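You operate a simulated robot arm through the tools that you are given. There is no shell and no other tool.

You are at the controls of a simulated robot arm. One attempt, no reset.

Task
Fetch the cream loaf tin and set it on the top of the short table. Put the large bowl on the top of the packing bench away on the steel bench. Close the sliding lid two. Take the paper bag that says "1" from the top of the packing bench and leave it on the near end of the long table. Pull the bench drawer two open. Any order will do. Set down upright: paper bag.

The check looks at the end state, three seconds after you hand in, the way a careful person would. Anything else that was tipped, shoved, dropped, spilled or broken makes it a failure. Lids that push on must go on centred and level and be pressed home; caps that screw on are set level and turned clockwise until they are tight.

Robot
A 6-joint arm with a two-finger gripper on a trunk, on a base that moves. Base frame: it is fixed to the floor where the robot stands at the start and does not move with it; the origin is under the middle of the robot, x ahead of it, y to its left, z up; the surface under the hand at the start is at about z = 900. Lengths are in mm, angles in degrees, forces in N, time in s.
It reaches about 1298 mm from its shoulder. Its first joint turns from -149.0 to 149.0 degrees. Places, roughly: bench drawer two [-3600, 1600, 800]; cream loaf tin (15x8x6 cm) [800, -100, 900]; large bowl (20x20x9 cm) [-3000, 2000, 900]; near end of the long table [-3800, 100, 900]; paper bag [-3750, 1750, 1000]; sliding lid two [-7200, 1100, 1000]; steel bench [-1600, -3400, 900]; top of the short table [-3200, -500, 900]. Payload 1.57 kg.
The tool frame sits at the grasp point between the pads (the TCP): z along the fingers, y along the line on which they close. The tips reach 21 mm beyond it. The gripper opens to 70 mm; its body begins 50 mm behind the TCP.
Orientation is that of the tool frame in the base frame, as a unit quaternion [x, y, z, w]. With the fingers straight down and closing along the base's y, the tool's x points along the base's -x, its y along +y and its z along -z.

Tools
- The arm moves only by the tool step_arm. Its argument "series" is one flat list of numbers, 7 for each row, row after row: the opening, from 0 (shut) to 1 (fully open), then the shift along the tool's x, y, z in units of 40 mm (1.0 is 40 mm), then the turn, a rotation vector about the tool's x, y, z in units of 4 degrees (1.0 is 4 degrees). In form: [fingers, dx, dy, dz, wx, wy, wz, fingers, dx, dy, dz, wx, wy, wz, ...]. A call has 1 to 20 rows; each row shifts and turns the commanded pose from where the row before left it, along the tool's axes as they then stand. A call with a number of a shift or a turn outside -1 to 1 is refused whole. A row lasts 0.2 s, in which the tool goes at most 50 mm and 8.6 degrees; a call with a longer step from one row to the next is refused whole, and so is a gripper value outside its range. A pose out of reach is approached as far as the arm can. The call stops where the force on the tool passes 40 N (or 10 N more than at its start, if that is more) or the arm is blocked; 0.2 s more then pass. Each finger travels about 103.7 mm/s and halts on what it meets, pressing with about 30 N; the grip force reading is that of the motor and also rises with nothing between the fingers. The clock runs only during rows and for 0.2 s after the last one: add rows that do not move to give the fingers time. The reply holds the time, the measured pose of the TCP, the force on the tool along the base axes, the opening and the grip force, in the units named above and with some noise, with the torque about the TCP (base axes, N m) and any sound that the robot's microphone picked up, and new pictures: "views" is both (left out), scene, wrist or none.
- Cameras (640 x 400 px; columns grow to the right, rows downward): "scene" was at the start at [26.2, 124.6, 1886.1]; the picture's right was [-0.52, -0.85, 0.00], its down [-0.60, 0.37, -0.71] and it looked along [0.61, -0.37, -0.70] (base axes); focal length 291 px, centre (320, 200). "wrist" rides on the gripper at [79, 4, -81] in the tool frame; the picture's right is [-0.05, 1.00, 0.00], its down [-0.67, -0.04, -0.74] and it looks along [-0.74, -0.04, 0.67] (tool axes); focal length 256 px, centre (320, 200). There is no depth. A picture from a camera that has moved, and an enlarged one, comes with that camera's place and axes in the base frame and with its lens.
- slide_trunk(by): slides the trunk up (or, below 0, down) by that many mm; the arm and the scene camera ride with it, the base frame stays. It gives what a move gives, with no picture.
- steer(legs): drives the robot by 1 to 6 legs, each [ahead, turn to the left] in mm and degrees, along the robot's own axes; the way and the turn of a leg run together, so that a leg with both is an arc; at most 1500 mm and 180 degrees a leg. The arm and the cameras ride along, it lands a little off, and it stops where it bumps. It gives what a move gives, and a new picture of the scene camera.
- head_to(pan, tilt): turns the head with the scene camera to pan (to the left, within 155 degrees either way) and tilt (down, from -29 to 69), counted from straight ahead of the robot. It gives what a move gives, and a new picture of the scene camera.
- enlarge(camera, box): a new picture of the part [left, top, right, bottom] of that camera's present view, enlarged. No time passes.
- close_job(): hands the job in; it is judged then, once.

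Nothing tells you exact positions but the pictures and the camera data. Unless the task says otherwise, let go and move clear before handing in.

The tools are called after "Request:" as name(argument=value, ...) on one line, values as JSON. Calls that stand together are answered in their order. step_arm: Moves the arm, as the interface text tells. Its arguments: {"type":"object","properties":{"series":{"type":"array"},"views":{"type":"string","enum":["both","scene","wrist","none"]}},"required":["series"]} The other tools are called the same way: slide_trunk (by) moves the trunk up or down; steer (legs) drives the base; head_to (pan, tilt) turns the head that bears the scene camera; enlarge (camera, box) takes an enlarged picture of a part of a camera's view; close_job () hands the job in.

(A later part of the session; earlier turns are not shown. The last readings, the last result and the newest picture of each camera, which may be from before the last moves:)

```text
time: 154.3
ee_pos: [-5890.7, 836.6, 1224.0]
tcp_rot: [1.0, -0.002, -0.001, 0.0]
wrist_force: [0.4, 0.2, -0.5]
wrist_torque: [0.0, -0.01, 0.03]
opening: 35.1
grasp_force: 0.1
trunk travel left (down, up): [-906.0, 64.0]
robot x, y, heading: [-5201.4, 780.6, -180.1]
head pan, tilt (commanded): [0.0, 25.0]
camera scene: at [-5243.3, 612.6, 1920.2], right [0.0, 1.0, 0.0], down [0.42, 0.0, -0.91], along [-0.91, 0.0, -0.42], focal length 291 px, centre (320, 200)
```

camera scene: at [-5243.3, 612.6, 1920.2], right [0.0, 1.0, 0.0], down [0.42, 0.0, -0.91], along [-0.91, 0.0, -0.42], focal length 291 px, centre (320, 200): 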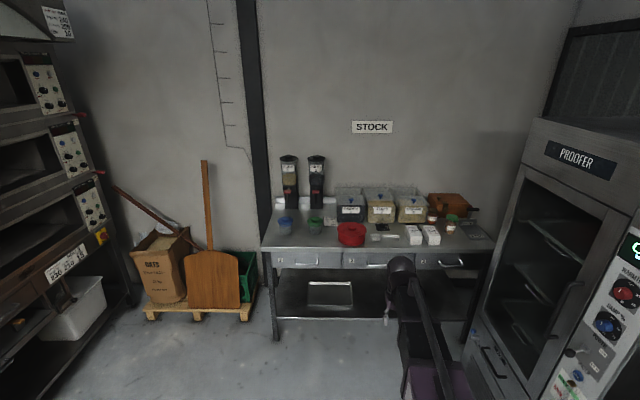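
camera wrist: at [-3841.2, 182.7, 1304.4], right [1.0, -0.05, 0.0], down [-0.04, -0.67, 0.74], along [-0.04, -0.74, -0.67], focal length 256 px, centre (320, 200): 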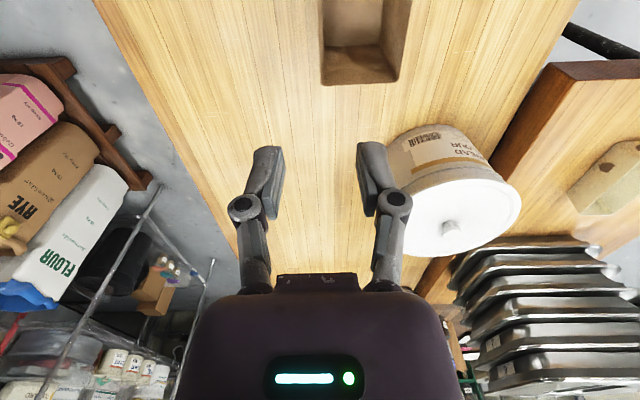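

Request:
enlarge(camera="scene", box=[320, 160, 500, 280])

Request:
enlarge(camera="scene", box=[330, 175, 440, 235])

```text
3.33 times, centred on (410, 220) of scene
camera zoom: at [-5243.3, 612.6, 1920.2], right [0.0, 1.0, 0.0], down [0.42, 0.0, -0.91], along [-0.91, 0.0, -0.42], focal length 971 px, centre (20, 133)
```

zoom: 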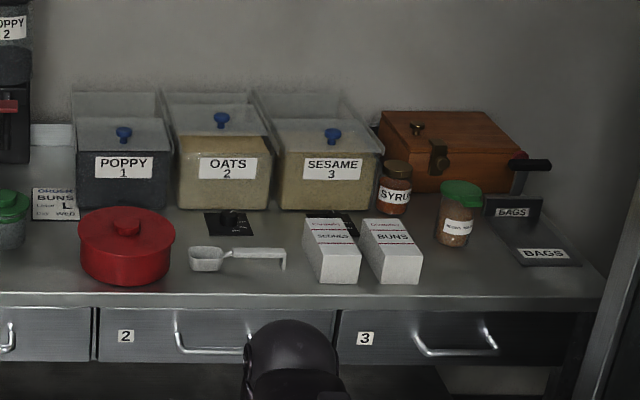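

```text
5.82 times, centred on (385, 205) of scene
camera zoom: at [-5243.3, 612.6, 1920.2], right [0.0, 1.0, 0.0], down [0.42, 0.0, -0.91], along [-0.91, 0.0, -0.42], focal length 1696 px, centre (-58, 171)
```

zoom: 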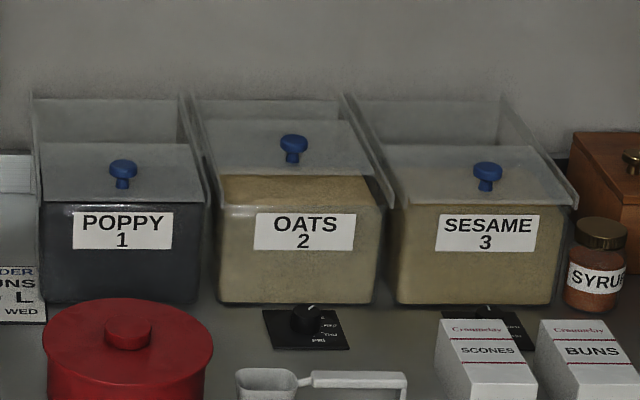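

Bins Poppy 1, Oats 2 and Sesame 3 have sliding lids with blue knobs. Lid 2 is slid back roughly 90 mm and has to come forward. I drive closer.

Request:
steer(legs=[[0, -11.2], [1100, 0], [0, 11.2]])

Request:
head_to(pan=0, tilt=42)

Request:
step_arm(series=[0.5, 0, 0, 0, 0, 0, 0], views="wrist")

```text
time: 163.1
ee_pos: [-6959.1, 1058.1, 1225.3]
tcp_rot: [1.0, -0.005, 0.0, 0.0]
wrist_force: [0.0, 1.1, 0.9]
wrist_torque: [-0.03, 0.01, 0.03]
opening: 35.0
grasp_force: 0.1
trunk travel left (down, up): [-906.0, 64.0]
robot x, y, heading: [-6272.8, 1000.5, 179.0]
head pan, tilt (commanded): [0.0, 25.0]
camera scene: at [-6315.1, 827.3, 1920.3], right [0.02, 1.0, 0.0], down [0.42, -0.01, -0.91], along [-0.91, 0.01, -0.42], focal length 291 px, centre (320, 200)
```

scene: 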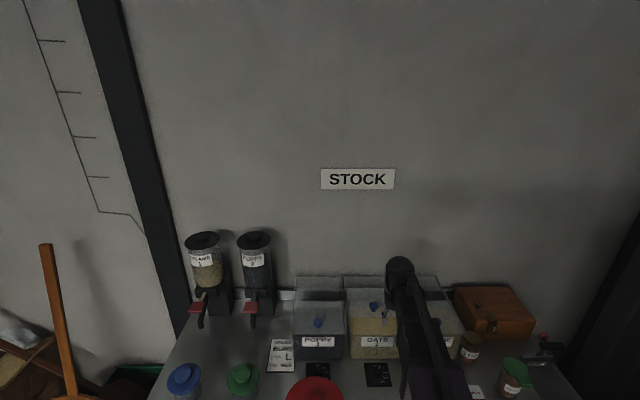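

```text
time: 163.9
ee_pos: [-6960.9, 1058.5, 1223.4]
tcp_rot: [1.0, -0.006, 0.0, 0.0]
wrist_force: [0.4, -1.0, 0.8]
wrist_torque: [-0.01, 0.01, 0.02]
opening: 35.0
grasp_force: 0.2
trunk travel left (down, up): [-906.0, 64.0]
robot x, y, heading: [-6270.7, 992.7, 179.0]
head pan, tilt (commanded): [0.0, 42.0]
camera scene: at [-6308.0, 827.3, 1894.1], right [0.02, 1.0, 0.0], down [0.67, -0.01, -0.74], along [-0.74, 0.01, -0.67], focal length 291 px, centre (320, 200)
```

scene: 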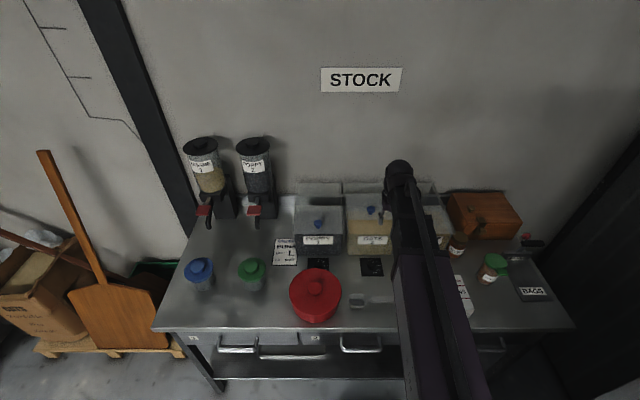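

```text
time: 164.3
ee_pos: [-6960.9, 1057.4, 1224.3]
tcp_rot: [1.0, -0.006, -0.001, 0.0]
wrist_force: [0.2, -0.6, -0.5]
wrist_torque: [0.0, 0.0, 0.01]
opening: 35.0
grasp_force: 0.0
trunk travel left (down, up): [-906.0, 64.0]
robot x, y, heading: [-6271.1, 997.7, 178.9]
head pan, tilt (commanded): [0.0, 42.0]
camera wrist: at [-6880.5, 1052.9, 1304.4], right [-0.06, -1.0, 0.0], down [-0.67, 0.04, 0.74], along [-0.74, 0.05, -0.67], focal length 256 px, centre (320, 200)
```

wrist: 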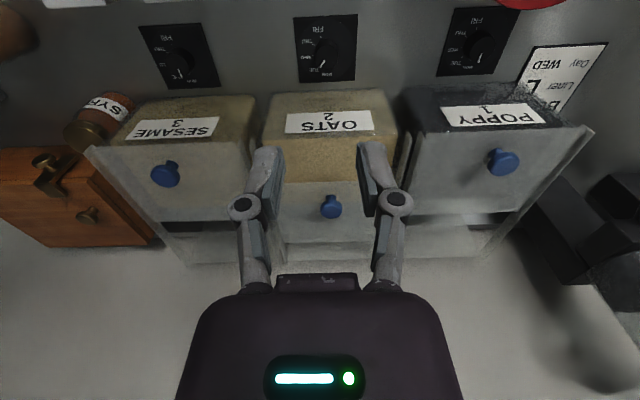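

Request:
enlarge(camera="wrist", box=[120, 80, 600, 280])

Request:
enlarge(camera="wrist", box=[250, 90, 410, 290])

Request:
enlarge(camera="scene", box=[280, 170, 460, 290])

```text
1.33 times, centred on (360, 180) of wrist
camera zoom: at [-6880.5, 1052.9, 1304.4], right [-0.06, -1.0, 0.0], down [-0.67, 0.04, 0.74], along [-0.74, 0.05, -0.67], focal length 341 px, centre (267, 227)
```

zoom: 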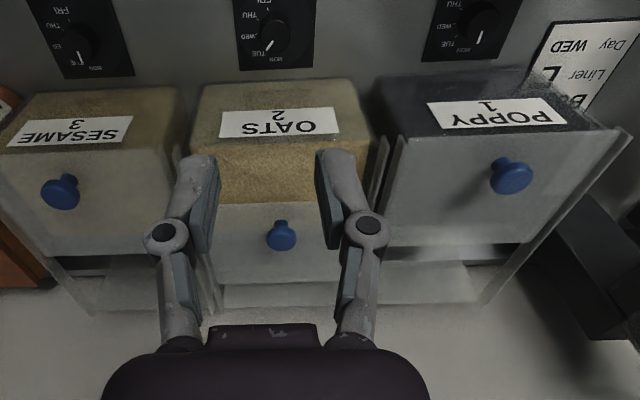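

```text
2.00 times, centred on (330, 190) of wrist
camera zoom: at [-6880.5, 1052.9, 1304.4], right [-0.06, -1.0, 0.0], down [-0.67, 0.04, 0.74], along [-0.74, 0.05, -0.67], focal length 512 px, centre (300, 220)
```

zoom: 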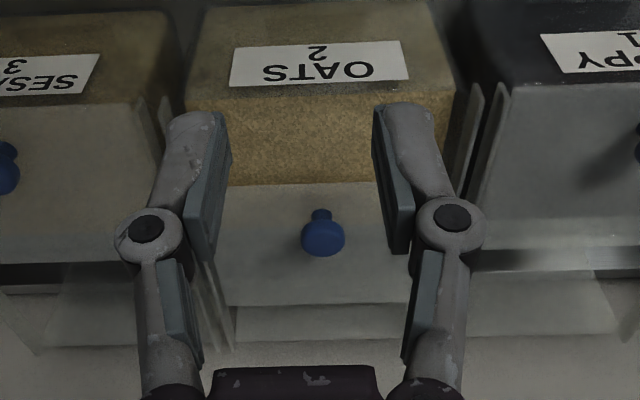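

```text
3.33 times, centred on (370, 230) of scene
camera zoom: at [-6308.1, 827.2, 1894.0], right [0.02, 1.0, 0.0], down [0.67, -0.01, -0.74], along [-0.74, 0.01, -0.67], focal length 971 px, centre (153, 100)
```

zoom: 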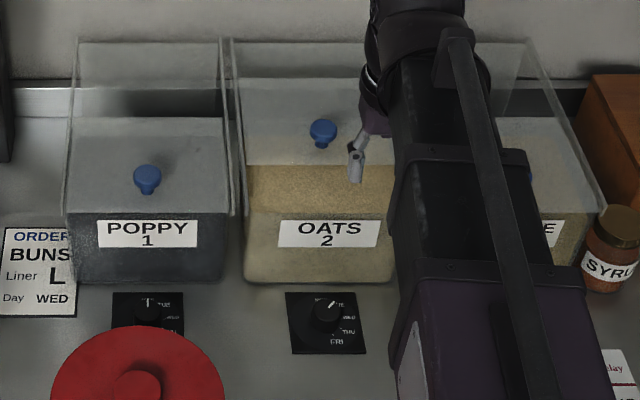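

Lid 2 sits about 85 mm behind the closed position that lids 1 and 3 show. For a precise knob height, I'll take a second wrist view from lower down.

Request:
slide_trunk(by=-70)

Request:
step_arm(series=[0.6, 0, 0, 0, 0, 0, 0], views="wrist")

Request:
enlarge(camera="wrist", box=[250, 140, 410, 300])

```text
time: 165.4
ee_pos: [-6960.0, 1057.9, 1154.9]
tcp_rot: [1.0, -0.005, 0.0, 0.0]
wrist_force: [0.6, -0.5, -0.4]
wrist_torque: [-0.01, 0.0, -0.03]
opening: 35.0
grasp_force: 0.1
trunk travel left (down, up): [-836.0, 134.0]
robot x, y, heading: [-6271.8, 999.8, 179.0]
head pan, tilt (commanded): [0.0, 42.0]
```

```text
time: 165.8
ee_pos: [-6960.2, 1058.5, 1155.3]
tcp_rot: [1.0, -0.005, 0.0, -0.001]
wrist_force: [-0.2, 1.0, -0.7]
wrist_torque: [-0.01, 0.02, -0.02]
opening: 41.9
grasp_force: 0.0
trunk travel left (down, up): [-836.0, 134.0]
robot x, y, heading: [-6266.1, 995.8, 179.3]
head pan, tilt (commanded): [0.0, 42.0]
camera wrist: at [-6880.5, 1052.9, 1234.4], right [-0.06, -1.0, 0.0], down [-0.67, 0.04, 0.74], along [-0.74, 0.05, -0.67], focal length 256 px, centre (320, 200)
```

wrist: 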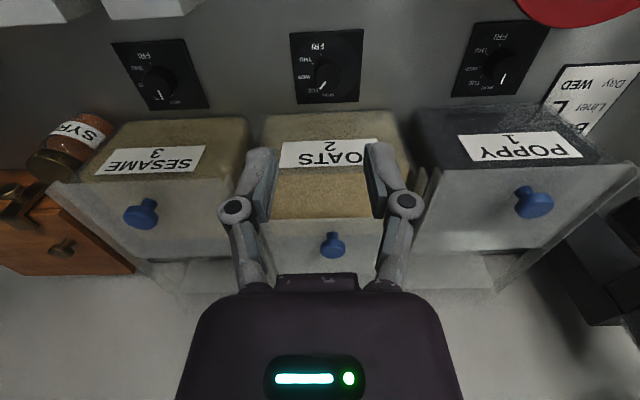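

```text
2.50 times, centred on (330, 220) of wrist
camera zoom: at [-6880.5, 1052.9, 1234.4], right [-0.06, -1.0, 0.0], down [-0.67, 0.04, 0.74], along [-0.74, 0.05, -0.67], focal length 640 px, centre (295, 150)
```

zoom: 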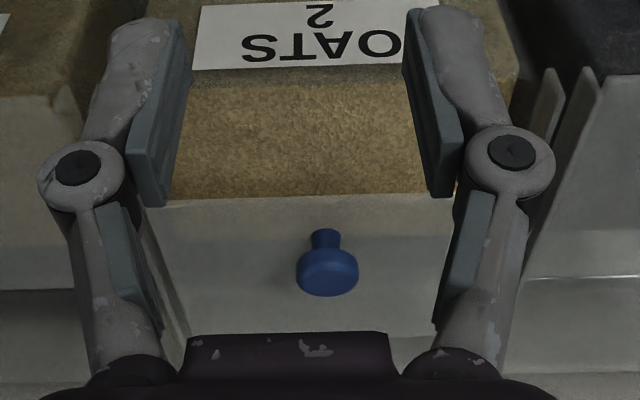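

By triangulation, knob 2's head is at about (-7186, 1055.5, 1047) with the lid surface at z≈1022. Lids 1 and 3 have their knobs at x≈-7100, so lid 2 must travel about 86 mm toward me. I move above the knob with the fingers open.

Request:
step_arm(series=[0.8, -0.81, 0.017, 0, 0, 0, 0, 0.8, -0.81, 0.017, 0, 0, 0, 0, 0.8, -0.81, 0.017, 0, 0, 0, 0, 0.8, -0.81, 0.017, 0, 0, 0, 0, 0.8, -0.81, 0.017, 0, 0, 0, 0, 0.8, -0.81, 0.017, 0, 0, 0, 0, 0.8, -0.81, 0.017, 0, 0, 0, 0, 0.8, 0, 0, 0, 0, 0, 0], views="both")

```text
time: 167.6
ee_pos: [-7185.7, 1056.2, 1154.7]
tcp_rot: [1.0, -0.006, 0.0, 0.001]
wrist_force: [-0.3, 0.4, 0.8]
wrist_torque: [0.02, 0.02, -0.02]
opening: 56.1
grasp_force: 0.2
trunk travel left (down, up): [-836.0, 134.0]
robot x, y, heading: [-6270.2, 997.5, 179.3]
head pan, tilt (commanded): [0.0, 42.0]
camera scene: at [-6307.5, 827.1, 1824.0], right [0.02, 1.0, 0.0], down [0.67, -0.01, -0.74], along [-0.74, 0.01, -0.67], focal length 291 px, centre (320, 200)
camera wrist: at [-7106.3, 1051.4, 1234.7], right [-0.06, -1.0, 0.0], down [-0.67, 0.04, 0.75], along [-0.74, 0.05, -0.67], focal length 256 px, centre (320, 200)
```

scene: 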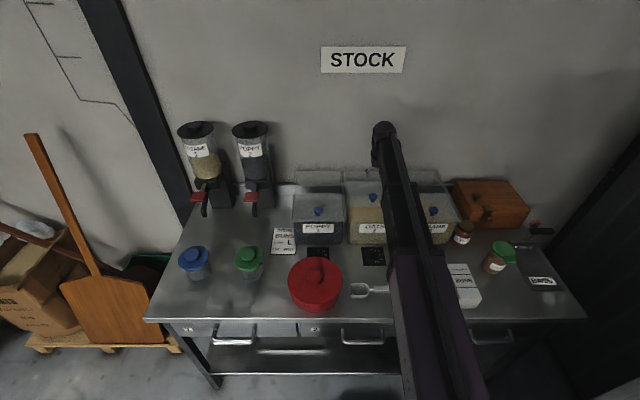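
wrist: 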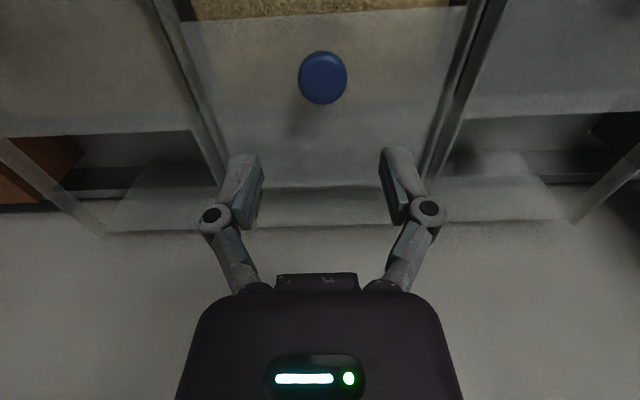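

Request:
slide_trunk(by=-80)

Request:
step_arm(series=[0.8, 0, 0, 0, 0, 0, 0], views="wrist")

```text
time: 168.8
ee_pos: [-7186.8, 1057.1, 1075.0]
tcp_rot: [1.0, -0.005, 0.0, 0.0]
wrist_force: [-0.6, 0.0, 0.9]
wrist_torque: [0.02, 0.02, 0.0]
opening: 56.0
grasp_force: 0.1
trunk travel left (down, up): [-756.0, 214.0]
robot x, y, heading: [-6270.0, 1002.5, 179.2]
head pan, tilt (commanded): [0.0, 42.0]
```

```text
time: 169.2
ee_pos: [-7186.7, 1055.8, 1073.6]
tcp_rot: [1.0, -0.005, 0.0, 0.0]
wrist_force: [-0.7, 0.0, 1.1]
wrist_torque: [-0.01, 0.02, -0.01]
opening: 56.2
grasp_force: 0.0
trunk travel left (down, up): [-756.0, 214.0]
robot x, y, heading: [-6271.2, 998.4, 179.3]
head pan, tilt (commanded): [0.0, 42.0]
camera wrist: at [-7106.7, 1051.6, 1154.4], right [-0.06, -1.0, 0.0], down [-0.67, 0.04, 0.74], along [-0.74, 0.05, -0.67], focal length 256 px, centre (320, 200)
```

wrist: 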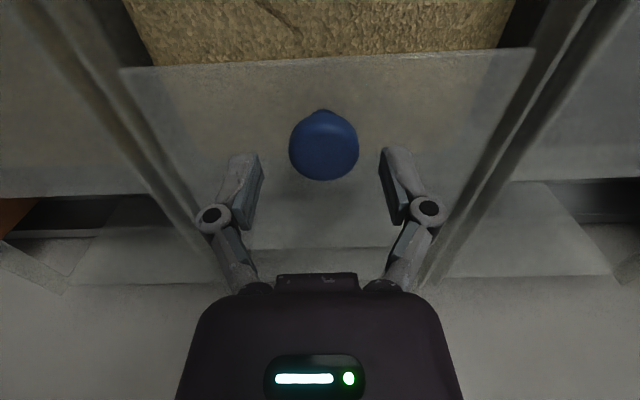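

Request:
slide_trunk(by=-22)

Request:
step_arm(series=[0.65, 0, 0, 0, 0, 0, 0, 0.5, 0, 0, 0, 0, 0, 0, 0.4, 0, 0, 0, 0, 0, 0, 0.3, 0, 0, 0, 0, 0, 0, 0.3, 0, 0, 0, 0, 0, 0], views="wrist")

```text
time: 169.8
ee_pos: [-7186.8, 1056.2, 1052.6]
tcp_rot: [1.0, -0.005, 0.0, 0.0]
wrist_force: [0.7, -0.2, 1.3]
wrist_torque: [-0.02, -0.02, 0.0]
opening: 55.8
grasp_force: 0.0
trunk travel left (down, up): [-734.0, 236.0]
robot x, y, heading: [-6267.5, 997.3, 179.2]
head pan, tilt (commanded): [0.0, 42.0]
```

```text
time: 171.0
ee_pos: [-7187.3, 1056.6, 1053.1]
tcp_rot: [1.0, -0.005, 0.0, 0.0]
wrist_force: [-1.5, -12.7, 3.7]
wrist_torque: [-0.22, -0.02, 0.03]
opening: 33.0
grasp_force: 32.2
trunk travel left (down, up): [-734.0, 236.0]
robot x, y, heading: [-6269.7, 995.6, 179.3]
head pan, tilt (commanded): [0.0, 42.0]
camera wrist: at [-7106.5, 1049.7, 1132.6], right [-0.06, -1.0, 0.0], down [-0.67, 0.04, 0.75], along [-0.74, 0.05, -0.67], focal length 256 px, centre (320, 200)
```

wrist: 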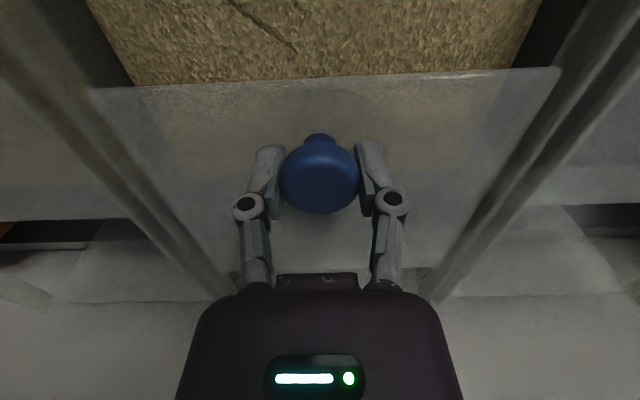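

The knob is gripped (33 mm) with some sideways load. I shift 2 mm to relieve it, then begin pulling toward +x.

Request:
step_arm(series=[0.3, 0, 0.05, 0, 0, 0, 0, 0.3, 0.25, 0.0, 0, 0, 0, 0, 0.3, 0.25, 0.0, 0, 0, 0, 0], views="wrist")

```text
time: 171.8
ee_pos: [-7167.7, 1053.9, 1052.5]
tcp_rot: [1.0, -0.006, -0.001, 0.0]
wrist_force: [1.0, 1.0, 2.1]
wrist_torque: [0.18, 0.16, 0.06]
opening: 32.6
grasp_force: 32.1
trunk travel left (down, up): [-734.0, 236.0]
robot x, y, heading: [-6268.2, 995.5, 178.9]
head pan, tilt (commanded): [0.0, 42.0]
camera wrist: at [-7086.5, 1049.1, 1132.6], right [-0.06, -1.0, 0.0], down [-0.67, 0.04, 0.75], along [-0.74, 0.05, -0.67], focal length 256 px, centre (320, 200)
```

wrist: 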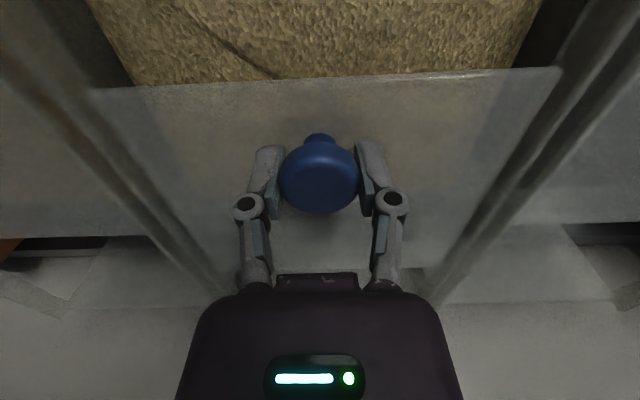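

The lid slides freely with the hand. I continue 50 mm more.

Request:
step_arm(series=[0.3, 0.25, 0.0, 0, 0, 0, 0, 0.3, 0.25, 0.0, 0, 0, 0, 0, 0.3, 0.25, 0.0, 0, 0, 0, 0, 0.3, 0.25, 0.0, 0, 0, 0, 0, 0.3, 0.25, 0.0, 0, 0, 0, 0], views="both")

Request:
enlarge(camera="scene", box=[280, 150, 460, 270])

```text
time: 173.0
ee_pos: [-7114.9, 1053.7, 1052.6]
tcp_rot: [1.0, -0.006, 0.0, -0.001]
wrist_force: [2.8, 4.6, 2.5]
wrist_torque: [0.1, 0.39, -0.06]
opening: 32.8
grasp_force: 32.4
trunk travel left (down, up): [-734.0, 236.0]
robot x, y, heading: [-6269.0, 997.1, 179.2]
head pan, tilt (commanded): [0.0, 42.0]
camera scene: at [-6307.5, 827.7, 1722.0], right [0.02, 1.0, 0.0], down [0.67, -0.01, -0.74], along [-0.74, 0.01, -0.67], focal length 291 px, centre (320, 200)
camera wrist: at [-7035.6, 1048.5, 1132.6], right [-0.06, -1.0, 0.0], down [-0.67, 0.04, 0.75], along [-0.74, 0.05, -0.67], focal length 256 px, centre (320, 200)
```

scene: 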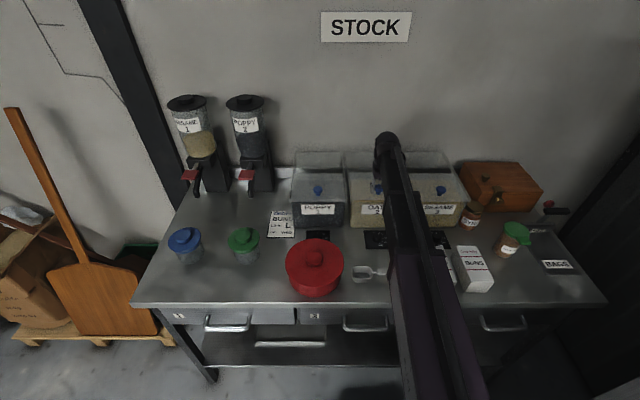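
wrist: 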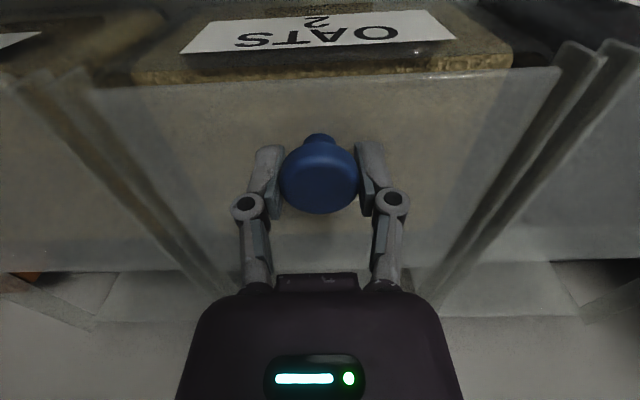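

```text
3.33 times, centred on (370, 210) of scene
camera zoom: at [-6307.5, 827.7, 1722.0], right [0.02, 1.0, 0.0], down [0.67, -0.01, -0.74], along [-0.74, 0.01, -0.67], focal length 971 px, centre (153, 167)
```

zoom: 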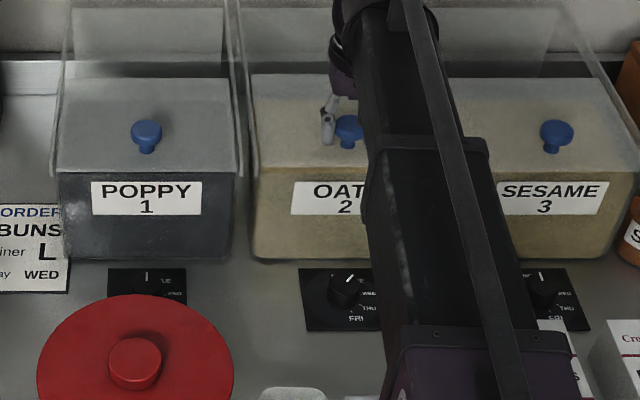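

The knob is now almost level with knobs 1 and 3. I continue in small steps, watching the pull force.

Request:
step_arm(series=[0.3, 0.1, 0.0, 0, 0, 0, 0, 0.3, 0.1, 0.0, 0, 0, 0, 0], views="wrist")

```text
time: 173.6
ee_pos: [-7108.2, 1053.4, 1052.6]
tcp_rot: [1.0, -0.006, 0.0, 0.0]
wrist_force: [0.4, 1.1, 2.4]
wrist_torque: [0.0, 0.09, -0.01]
opening: 32.6
grasp_force: 32.2
trunk travel left (down, up): [-734.0, 236.0]
robot x, y, heading: [-6268.6, 997.8, 179.0]
head pan, tilt (commanded): [0.0, 42.0]
camera wrist: at [-7028.3, 1048.4, 1132.6], right [-0.06, -1.0, 0.0], down [-0.67, 0.04, 0.74], along [-0.74, 0.05, -0.67], focal length 256 px, centre (320, 200)
```

wrist: 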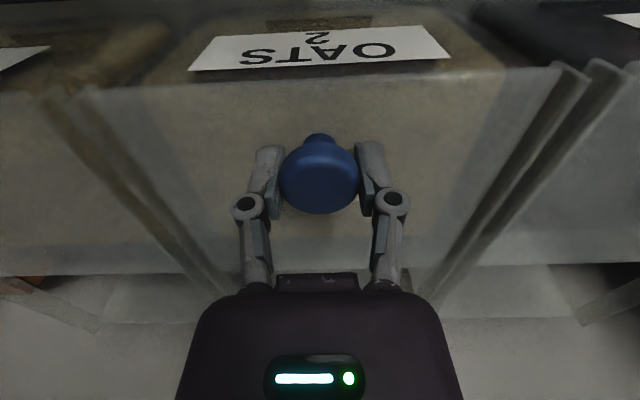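

Request:
step_arm(series=[0.3, 0.06, 0.0, 0, 0, 0, 0, 0.3, 0.06, 0.0, 0, 0, 0, 0], views="both")

Request:
enlarge(camera="scene", box=[280, 150, 460, 270])

Request:
enlarge(camera="wrist", box=[40, 0, 600, 130])

```text
time: 174.2
ee_pos: [-7106.6, 1053.6, 1051.5]
tcp_rot: [1.0, -0.004, -0.002, 0.0]
wrist_force: [-18.6, -4.9, 11.4]
wrist_torque: [0.01, 0.12, -0.05]
opening: 33.2
grasp_force: 32.2
trunk travel left (down, up): [-734.0, 236.0]
robot x, y, heading: [-6267.7, 995.2, 179.0]
head pan, tilt (commanded): [0.0, 42.0]
camera scene: at [-6309.6, 826.4, 1722.0], right [0.02, 1.0, 0.0], down [0.67, -0.01, -0.74], along [-0.74, 0.01, -0.67], focal length 291 px, centre (320, 200)
camera wrist: at [-7026.4, 1048.5, 1131.5], right [-0.06, -1.0, 0.0], down [-0.66, 0.04, 0.75], along [-0.75, 0.05, -0.67], focal length 256 px, centre (320, 200)
```

scene: 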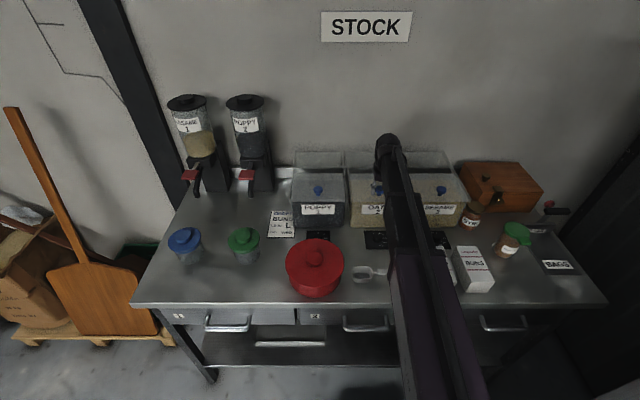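
wrist: 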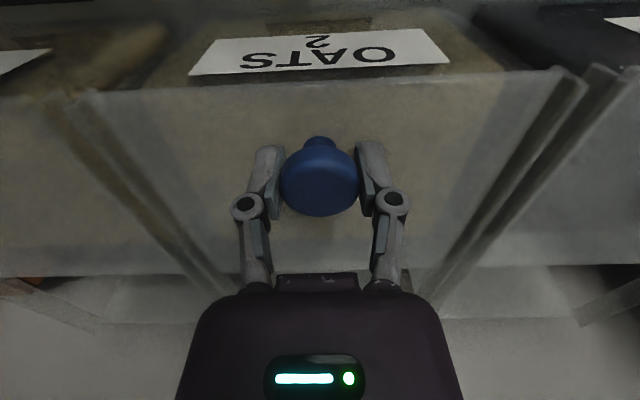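

```text
3.33 times, centred on (370, 210) of scene
camera zoom: at [-6309.6, 826.4, 1722.0], right [0.02, 1.0, 0.0], down [0.67, -0.01, -0.74], along [-0.74, 0.01, -0.67], focal length 971 px, centre (153, 167)
```

zoom: 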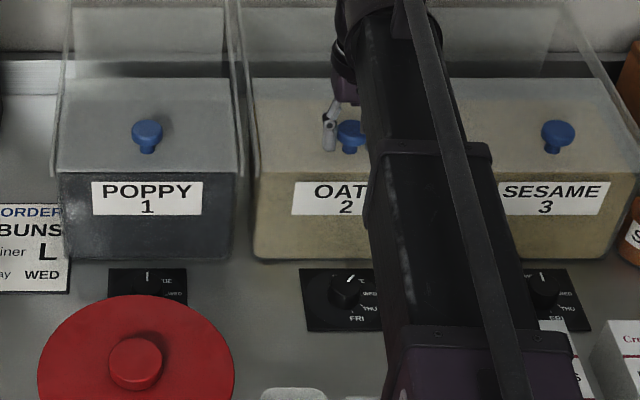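

```text
1.14 times, centred on (320, 65) of wrist
camera zoom: at [-7026.4, 1048.5, 1131.5], right [-0.06, -1.0, 0.0], down [-0.66, 0.04, 0.75], along [-0.75, 0.05, -0.67], focal length 293 px, centre (320, 354)
```

zoom: 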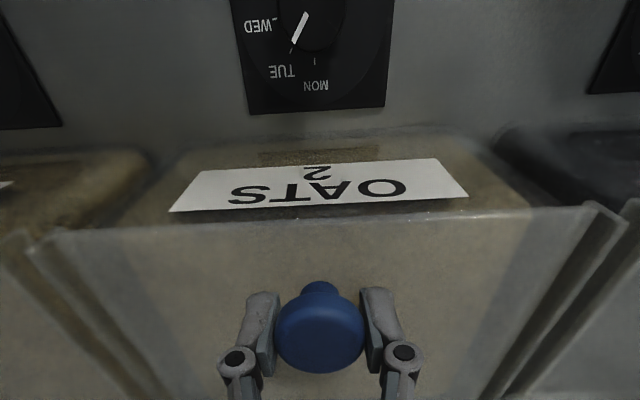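

The lid met its stop: -18.6 N in x at a hand position of x≈-7107, level with lids 1 and 3. I release straight away.

Request:
step_arm(series=[0.5, 0, 0, 0, 0, 0, 0, 0.65, 0, 0, 0, 0, 0, 0, 0.8, 0, 0, 0, 0, 0, 0, 0.8, 0, 0, 0, 0, 0, 0], views="wrist")

Request:
slide_trunk(by=130)

Request:
step_arm(series=[0.5, 0, 0, 0, 0, 0, 0], views="both")

Request:
enlarge(camera="wrist", box=[120, 0, 600, 250])

```text
time: 175.2
ee_pos: [-7104.5, 1053.5, 1051.2]
tcp_rot: [1.0, -0.006, 0.0, 0.0]
wrist_force: [0.7, -0.6, -0.3]
wrist_torque: [0.0, -0.04, -0.03]
opening: 56.1
grasp_force: 0.0
trunk travel left (down, up): [-734.0, 236.0]
robot x, y, heading: [-6268.1, 997.6, 179.2]
head pan, tilt (commanded): [0.0, 42.0]
camera wrist: at [-7023.8, 1049.4, 1132.4], right [-0.06, -1.0, 0.0], down [-0.67, 0.04, 0.74], along [-0.74, 0.05, -0.67], focal length 256 px, centre (320, 200)
```

wrist: 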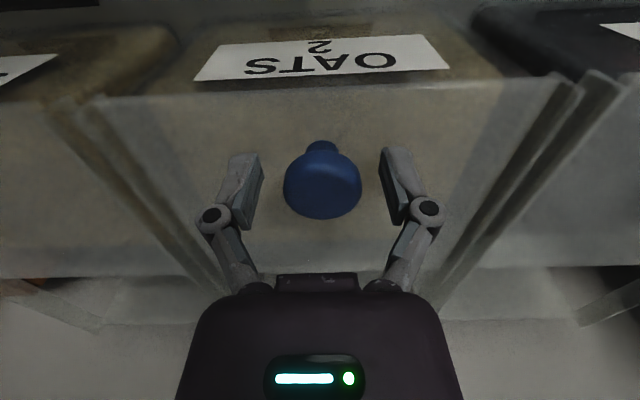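

```text
time: 176.8
ee_pos: [-7104.5, 1054.0, 1183.1]
tcp_rot: [1.0, -0.005, 0.001, 0.001]
wrist_force: [0.2, -0.6, 0.7]
wrist_torque: [0.02, 0.01, 0.01]
opening: 56.1
grasp_force: 0.2
trunk travel left (down, up): [-864.0, 106.0]
robot x, y, heading: [-6272.6, 1000.0, 179.2]
head pan, tilt (commanded): [0.0, 42.0]
```

```text
time: 177.2
ee_pos: [-7104.1, 1054.9, 1181.9]
tcp_rot: [1.0, -0.006, 0.0, 0.0]
wrist_force: [-0.1, 0.3, 0.0]
wrist_torque: [0.04, -0.04, -0.02]
opening: 35.0
grasp_force: 0.0
trunk travel left (down, up): [-864.0, 106.0]
robot x, y, heading: [-6269.7, 995.0, 178.9]
head pan, tilt (commanded): [0.0, 42.0]
camera scene: at [-6308.1, 827.1, 1852.0], right [0.02, 1.0, 0.0], down [0.67, -0.01, -0.74], along [-0.74, 0.01, -0.67], focal length 291 px, centre (320, 200)
camera wrist: at [-7023.9, 1049.3, 1262.3], right [-0.06, -1.0, 0.0], down [-0.67, 0.04, 0.74], along [-0.74, 0.05, -0.67], focal length 256 px, centre (320, 200)
```

scene: 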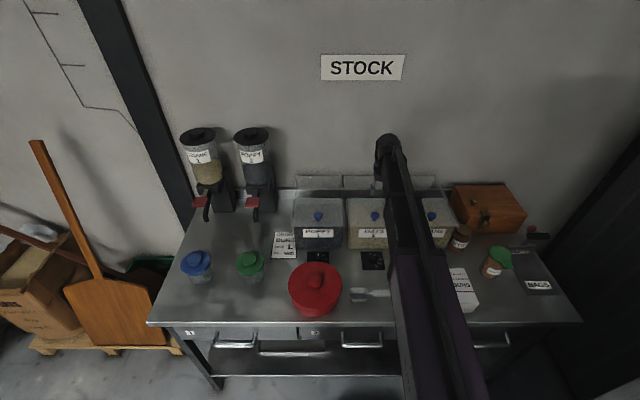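
wrist: 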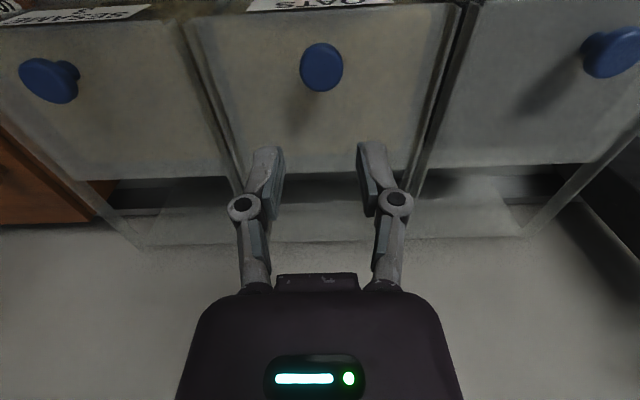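

```text
1.33 times, centred on (360, 125) of wrist
camera zoom: at [-7023.9, 1049.3, 1262.3], right [-0.06, -1.0, 0.0], down [-0.67, 0.04, 0.74], along [-0.74, 0.05, -0.67], focal length 341 px, centre (267, 300)
```

zoom: 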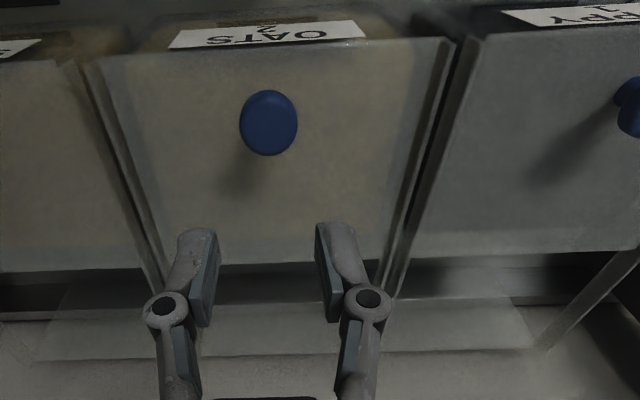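

Lid two is closed and in line with lids 1 and 3. Next I retract the arm, back away, turn around through the free side, and drive back to the packing bench for drawer two.

Request:
step_arm(series=[0.5, 0.9, 0, 0, 0, 0, 0, 0.5, 0.9, 0, 0, 0, 0, 0, 0.5, 0.9, 0, 0, 0, 0, 0, 0.5, 0.9, 0, 0, 0, 0, 0, 0.5, 0.9, 0, 0, 0, 0, 0, 0.5, 0.9, 0, 0, 0, 0, 0], views="none")

Request:
steer(legs=[[-750, 0], [0, 178]])

```text
time: 178.6
ee_pos: [-6885.1, 1051.4, 1182.9]
tcp_rot: [1.0, -0.005, 0.0, 0.0]
wrist_force: [-0.8, -0.2, 0.7]
wrist_torque: [0.01, 0.0, 0.01]
opening: 35.1
grasp_force: 0.2
trunk travel left (down, up): [-864.0, 106.0]
robot x, y, heading: [-6268.2, 998.0, 179.0]
head pan, tilt (commanded): [0.0, 42.0]
```

```text
time: 194.3
ee_pos: [-4911.3, 877.6, 1182.7]
tcp_rot: [0.048, 0.999, 0.0, 0.0]
wrist_force: [-0.2, -1.2, -0.6]
wrist_torque: [0.05, -0.01, 0.01]
opening: 35.1
grasp_force: 0.0
trunk travel left (down, up): [-864.0, 106.0]
robot x, y, heading: [-5517.9, 1045.3, -5.7]
head pan, tilt (commanded): [0.0, 42.0]
camera scene: at [-5458.7, 1207.2, 1852.0], right [-0.1, -0.99, 0.0], down [-0.67, 0.07, -0.74], along [0.74, -0.08, -0.67], focal length 291 px, centre (320, 200)
```

scene: 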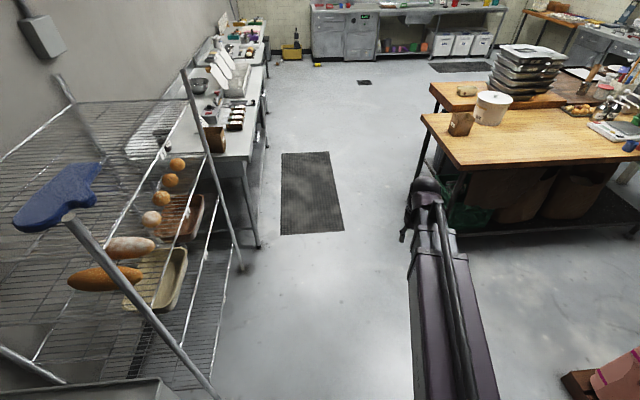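

Request:
steer(legs=[[0, -5], [1080, 0], [1080, 0]])

Request:
head_to(pan=90, tilt=40)

```text
time: 208.1
ee_pos: [-2806.8, 390.3, 1182.6]
tcp_rot: [0.099, 0.995, 0.0, -0.001]
wrist_force: [-0.3, -0.3, 0.3]
wrist_torque: [-0.01, 0.0, 0.0]
opening: 35.0
grasp_force: 0.1
trunk travel left (down, up): [-864.0, 106.0]
robot x, y, heading: [-3393.2, 612.9, -11.7]
head pan, tilt (commanded): [0.0, 42.0]
camera scene: at [-3316.7, 772.4, 1852.0], right [-0.2, -0.98, 0.0], down [-0.66, 0.14, -0.74], along [0.73, -0.15, -0.67], focal length 291 px, centre (320, 200)
```

scene: 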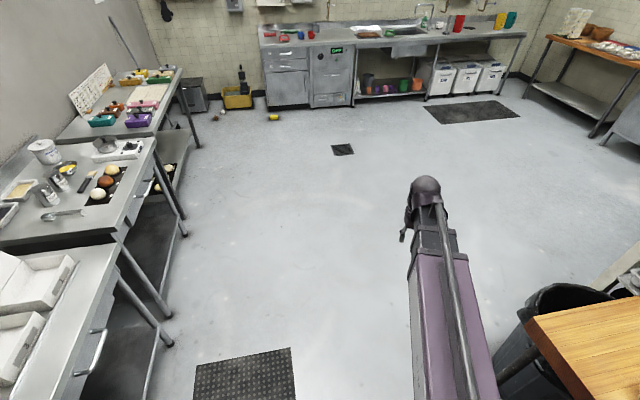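

```text
time: 209.8
ee_pos: [-2805.6, 389.0, 1182.3]
tcp_rot: [0.098, 0.995, -0.001, 0.0]
wrist_force: [-0.6, 0.7, 0.4]
wrist_torque: [0.03, 0.0, -0.03]
opening: 34.8
grasp_force: 0.0
trunk travel left (down, up): [-864.0, 106.0]
robot x, y, heading: [-3395.9, 618.6, -11.6]
head pan, tilt (commanded): [90.0, 40.0]
camera scene: at [-3381.7, 872.7, 1854.9], right [0.98, -0.2, 0.0], down [-0.13, -0.63, -0.77], along [0.16, 0.75, -0.64], focal length 291 px, centre (320, 200)
```

scene: 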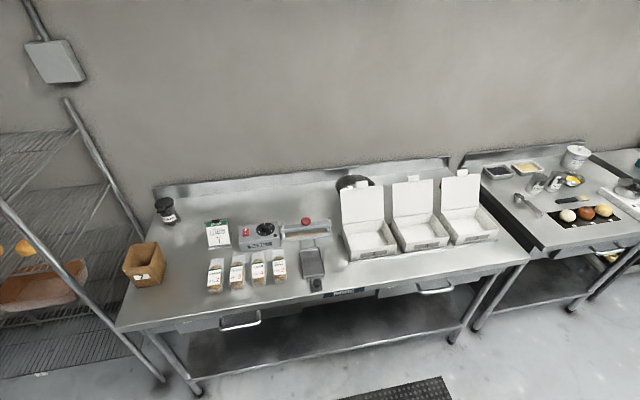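

Drawer 2's handle is near x≈-3555, below the bench's front edge. I'll stand a bit to its right, facing the bench, with room to back up.

Request:
steer(legs=[[190, 0], [0, 101]])

Request:
head_to(pan=10, tilt=50)

```text
time: 217.8
ee_pos: [-3083.1, 1191.8, 1182.4]
tcp_rot: [-0.699, 0.715, -0.001, 0.0]
wrist_force: [0.5, 0.1, -0.1]
wrist_torque: [-0.01, 0.0, 0.0]
opening: 35.1
grasp_force: 0.1
trunk travel left (down, up): [-864.0, 106.0]
robot x, y, heading: [-3239.5, 578.6, 88.0]
head pan, tilt (commanded): [90.0, 40.0]
camera scene: at [-3497.8, 539.9, 1854.7], right [0.04, 1.0, 0.0], down [0.64, -0.02, -0.77], along [-0.76, 0.03, -0.64], focal length 291 px, centre (320, 200)
```

scene: 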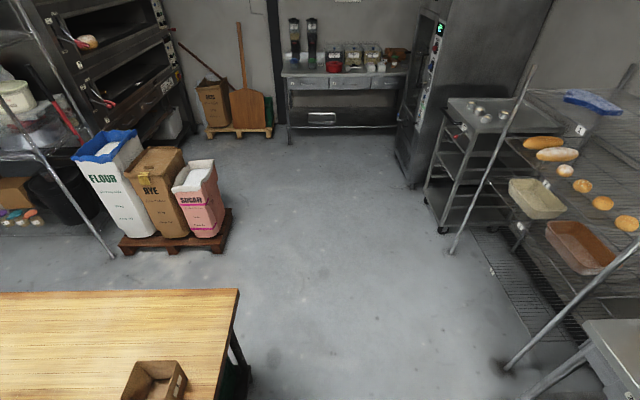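

```text
time: 219.3
ee_pos: [-3082.1, 1190.2, 1182.2]
tcp_rot: [-0.699, 0.716, -0.001, 0.0]
wrist_force: [0.2, -0.4, 0.3]
wrist_torque: [0.02, 0.0, -0.01]
opening: 35.2
grasp_force: 0.1
trunk travel left (down, up): [-864.0, 106.0]
robot x, y, heading: [-3243.8, 575.0, 88.0]
head pan, tilt (commanded): [10.0, 50.0]
camera scene: at [-3422.2, 612.8, 1840.7], right [0.99, 0.14, 0.0], down [0.11, -0.76, -0.64], along [-0.09, 0.64, -0.77], focal length 291 px, centre (320, 200)
```

scene: 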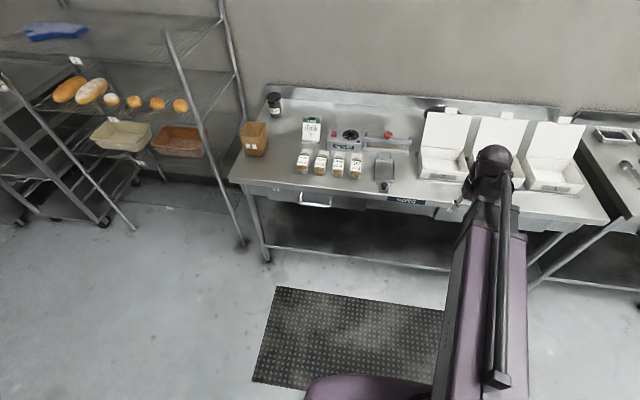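

Request:
enlarge(camera="scene", box=[230, 140, 410, 250])

Request:
enlarge(camera="scene", box=[260, 170, 360, 220])

```text
3.56 times, centred on (320, 195) of scene
camera zoom: at [-3422.2, 612.8, 1840.7], right [0.99, 0.14, 0.0], down [0.11, -0.76, -0.64], along [-0.09, 0.64, -0.77], focal length 1036 px, centre (320, 218)
```

zoom: 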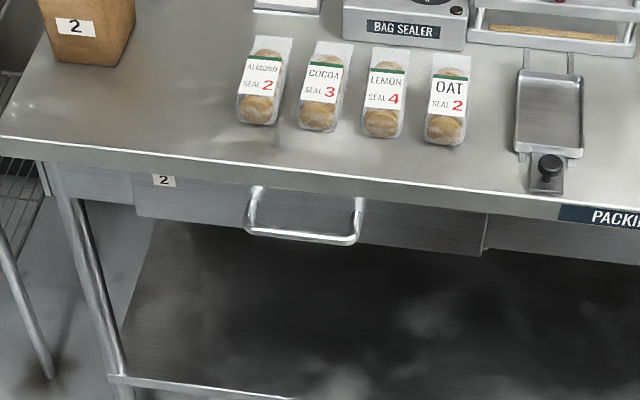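

```text
6.40 times, centred on (310, 195) of scene
camera zoom: at [-3422.2, 612.8, 1840.7], right [0.99, 0.14, 0.0], down [0.11, -0.76, -0.64], along [-0.09, 0.64, -0.77], focal length 1865 px, centre (384, 232)
```

zoom: 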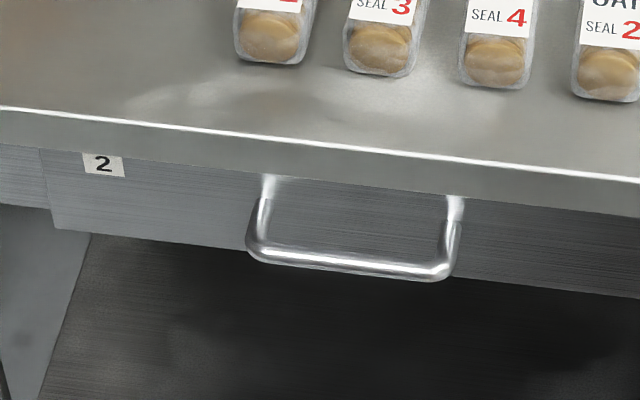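

The handle is a U-shaped bar protruding from the drawer front. I'll lower the trunk and take a second view to triangulate its position.

Request:
slide_trunk(by=-300)

Request:
head_to(pan=10, tilt=40)

Request:
enlarge(camera="scene", box=[240, 160, 400, 260])

```text
time: 222.3
ee_pos: [-3083.0, 1190.8, 881.9]
tcp_rot: [-0.699, 0.715, 0.0, -0.001]
wrist_force: [-0.4, 0.0, 0.9]
wrist_torque: [0.0, 0.01, -0.01]
opening: 35.0
grasp_force: 0.1
trunk travel left (down, up): [-564.0, 406.0]
robot x, y, heading: [-3239.2, 576.4, 87.6]
head pan, tilt (commanded): [10.0, 50.0]
```

```text
time: 223.1
ee_pos: [-3083.2, 1191.0, 882.4]
tcp_rot: [-0.699, 0.715, -0.001, 0.0]
wrist_force: [-0.5, 1.0, 0.1]
wrist_torque: [0.01, -0.01, -0.01]
opening: 35.1
grasp_force: 0.1
trunk travel left (down, up): [-564.0, 406.0]
robot x, y, heading: [-3242.5, 575.2, 87.7]
head pan, tilt (commanded): [10.0, 40.0]
camera scene: at [-3422.9, 620.8, 1554.9], right [0.99, 0.14, 0.0], down [0.09, -0.64, -0.77], along [-0.11, 0.76, -0.64], focal length 291 px, centre (320, 200)
```

scene: 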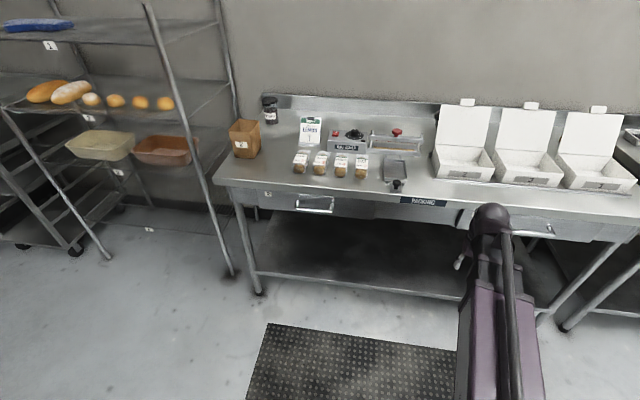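

```text
4.00 times, centred on (320, 210) of scene
camera zoom: at [-3422.9, 620.8, 1554.9], right [0.99, 0.14, 0.0], down [0.09, -0.64, -0.77], along [-0.11, 0.76, -0.64], focal length 1166 px, centre (320, 160)
```

zoom: 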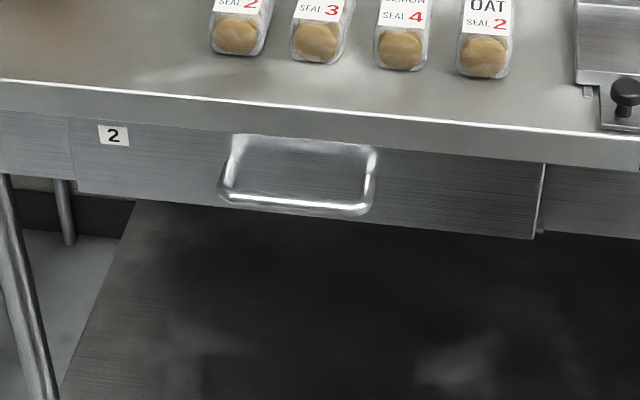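

Triangulation puts the handle bar centre near (-3566, 1440, 808), protruding about 37 mm beyond the bench edge. I'll test pitching the hand so the fingers point forward while in free space.

Request:
step_arm(series=[0.6, 0, 0, 0, 0, -1, 0, 0.6, 0, 0, 0, 0, -1, 0, 0.6, 0, 0, 0, 0, -1, 0, 0.6, 0, 0, 0, 0, -1, 0, 0.6, 0, 0, 0, 0, -1, 0, 0.6, 0, 0, 0, 0, -1, 0, 0.6, 0, 0, 0, 0, -1, 0, 0.6, 0, 0, 0, 0, -1, 0, 0.6, 0, 0, 0, 0, -1, 0, 0.6, 0, 0, 0, 0, -1, 0])

```text
time: 225.3
ee_pos: [-3076.8, 1206.2, 926.1]
tcp_rot: [-0.657, 0.672, 0.239, 0.244]
wrist_force: [1.0, 0.7, -1.0]
wrist_torque: [0.02, 0.0, 0.01]
opening: 42.1
grasp_force: 0.1
out of reach, approached as far as the arm can: row 3, 4, 5, 6, 7, 8, 9, 10
trunk travel left (down, up): [-564.0, 406.0]
robot x, y, heading: [-3241.6, 578.4, 88.0]
head pan, tilt (commanded): [10.0, 40.0]
camera scene: at [-3422.9, 620.8, 1554.9], right [0.99, 0.14, 0.0], down [0.09, -0.64, -0.77], along [-0.11, 0.76, -0.64], focal length 291 px, centre (320, 200)
camera wrist: at [-3083.4, 1094.3, 935.9], right [-1.0, 0.06, 0.03], down [0.04, 0.03, 1.0], along [0.06, 1.0, -0.03], focal length 256 px, centre (320, 200)
```

scene: 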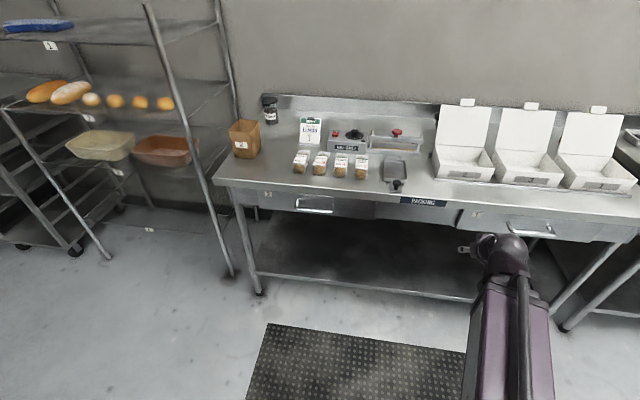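
wrist: 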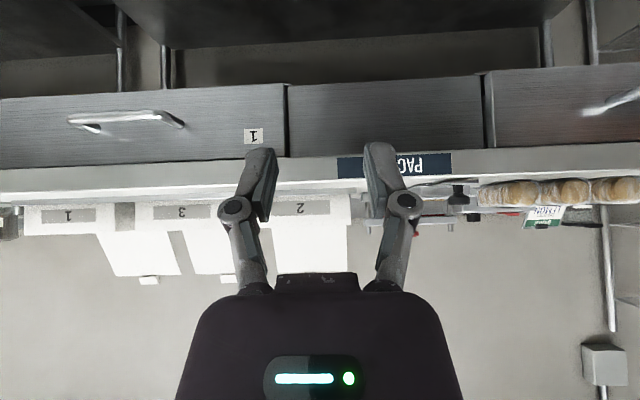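

The hand pitches fine; it just rises because the wrist can't drop relative to the trunk, which I can make up with the trunk. I continue to horizontal.

Request:
step_arm(series=[0.6, 0, 0, 0, 0, -1, 0, 0.6, 0, 0, 0, 0, -1, 0, 0.6, 0, 0, 0, 0, -1, 0, 0.6, 0, 0, 0, 0, -1, 0, 0.6, 0, 0, 0, 0, -1, 0, 0.6, 0, 0, 0, 0, -1, 0, 0.6, 0, 0, 0, 0, -1, 0, 0.6, 0, 0, 0, 0, -1, 0, 0.6, 0, 0, 0, 0, -1, 0, 0.6, 0, 0, 0, 0, -1, 0, 0.6, 0, 0, 0, 0, -1, 0, 0.6, 0, 0, 0, 0, -1, 0, 0.6, 0, 0, 0, 0, -0.5, 0], views="wrist")

```text
time: 228.1
ee_pos: [-3056.0, 1266.8, 1068.5]
tcp_rot: [-0.495, 0.506, 0.494, 0.505]
wrist_force: [0.1, -0.3, 0.2]
wrist_torque: [0.0, 0.0, -0.02]
opening: 41.6
grasp_force: 0.1
out of reach, approached as far as the arm can: row 1, 2, 3, 4, 5, 6, 7, 8, 9, 10, 11, 12, 13
trunk travel left (down, up): [-564.0, 406.0]
robot x, y, heading: [-3241.3, 577.6, 87.7]
head pan, tilt (commanded): [10.0, 40.0]
camera wrist: at [-3060.9, 1185.0, 987.8], right [-1.0, 0.02, 0.05], down [0.02, -0.74, 0.67], along [0.05, 0.67, 0.74], focal length 256 px, centre (320, 200)
```

wrist: 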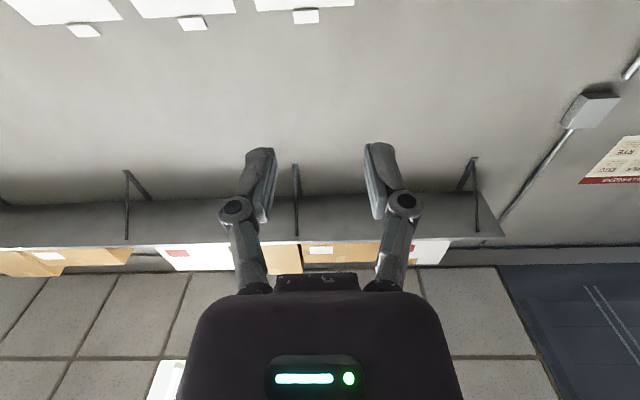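

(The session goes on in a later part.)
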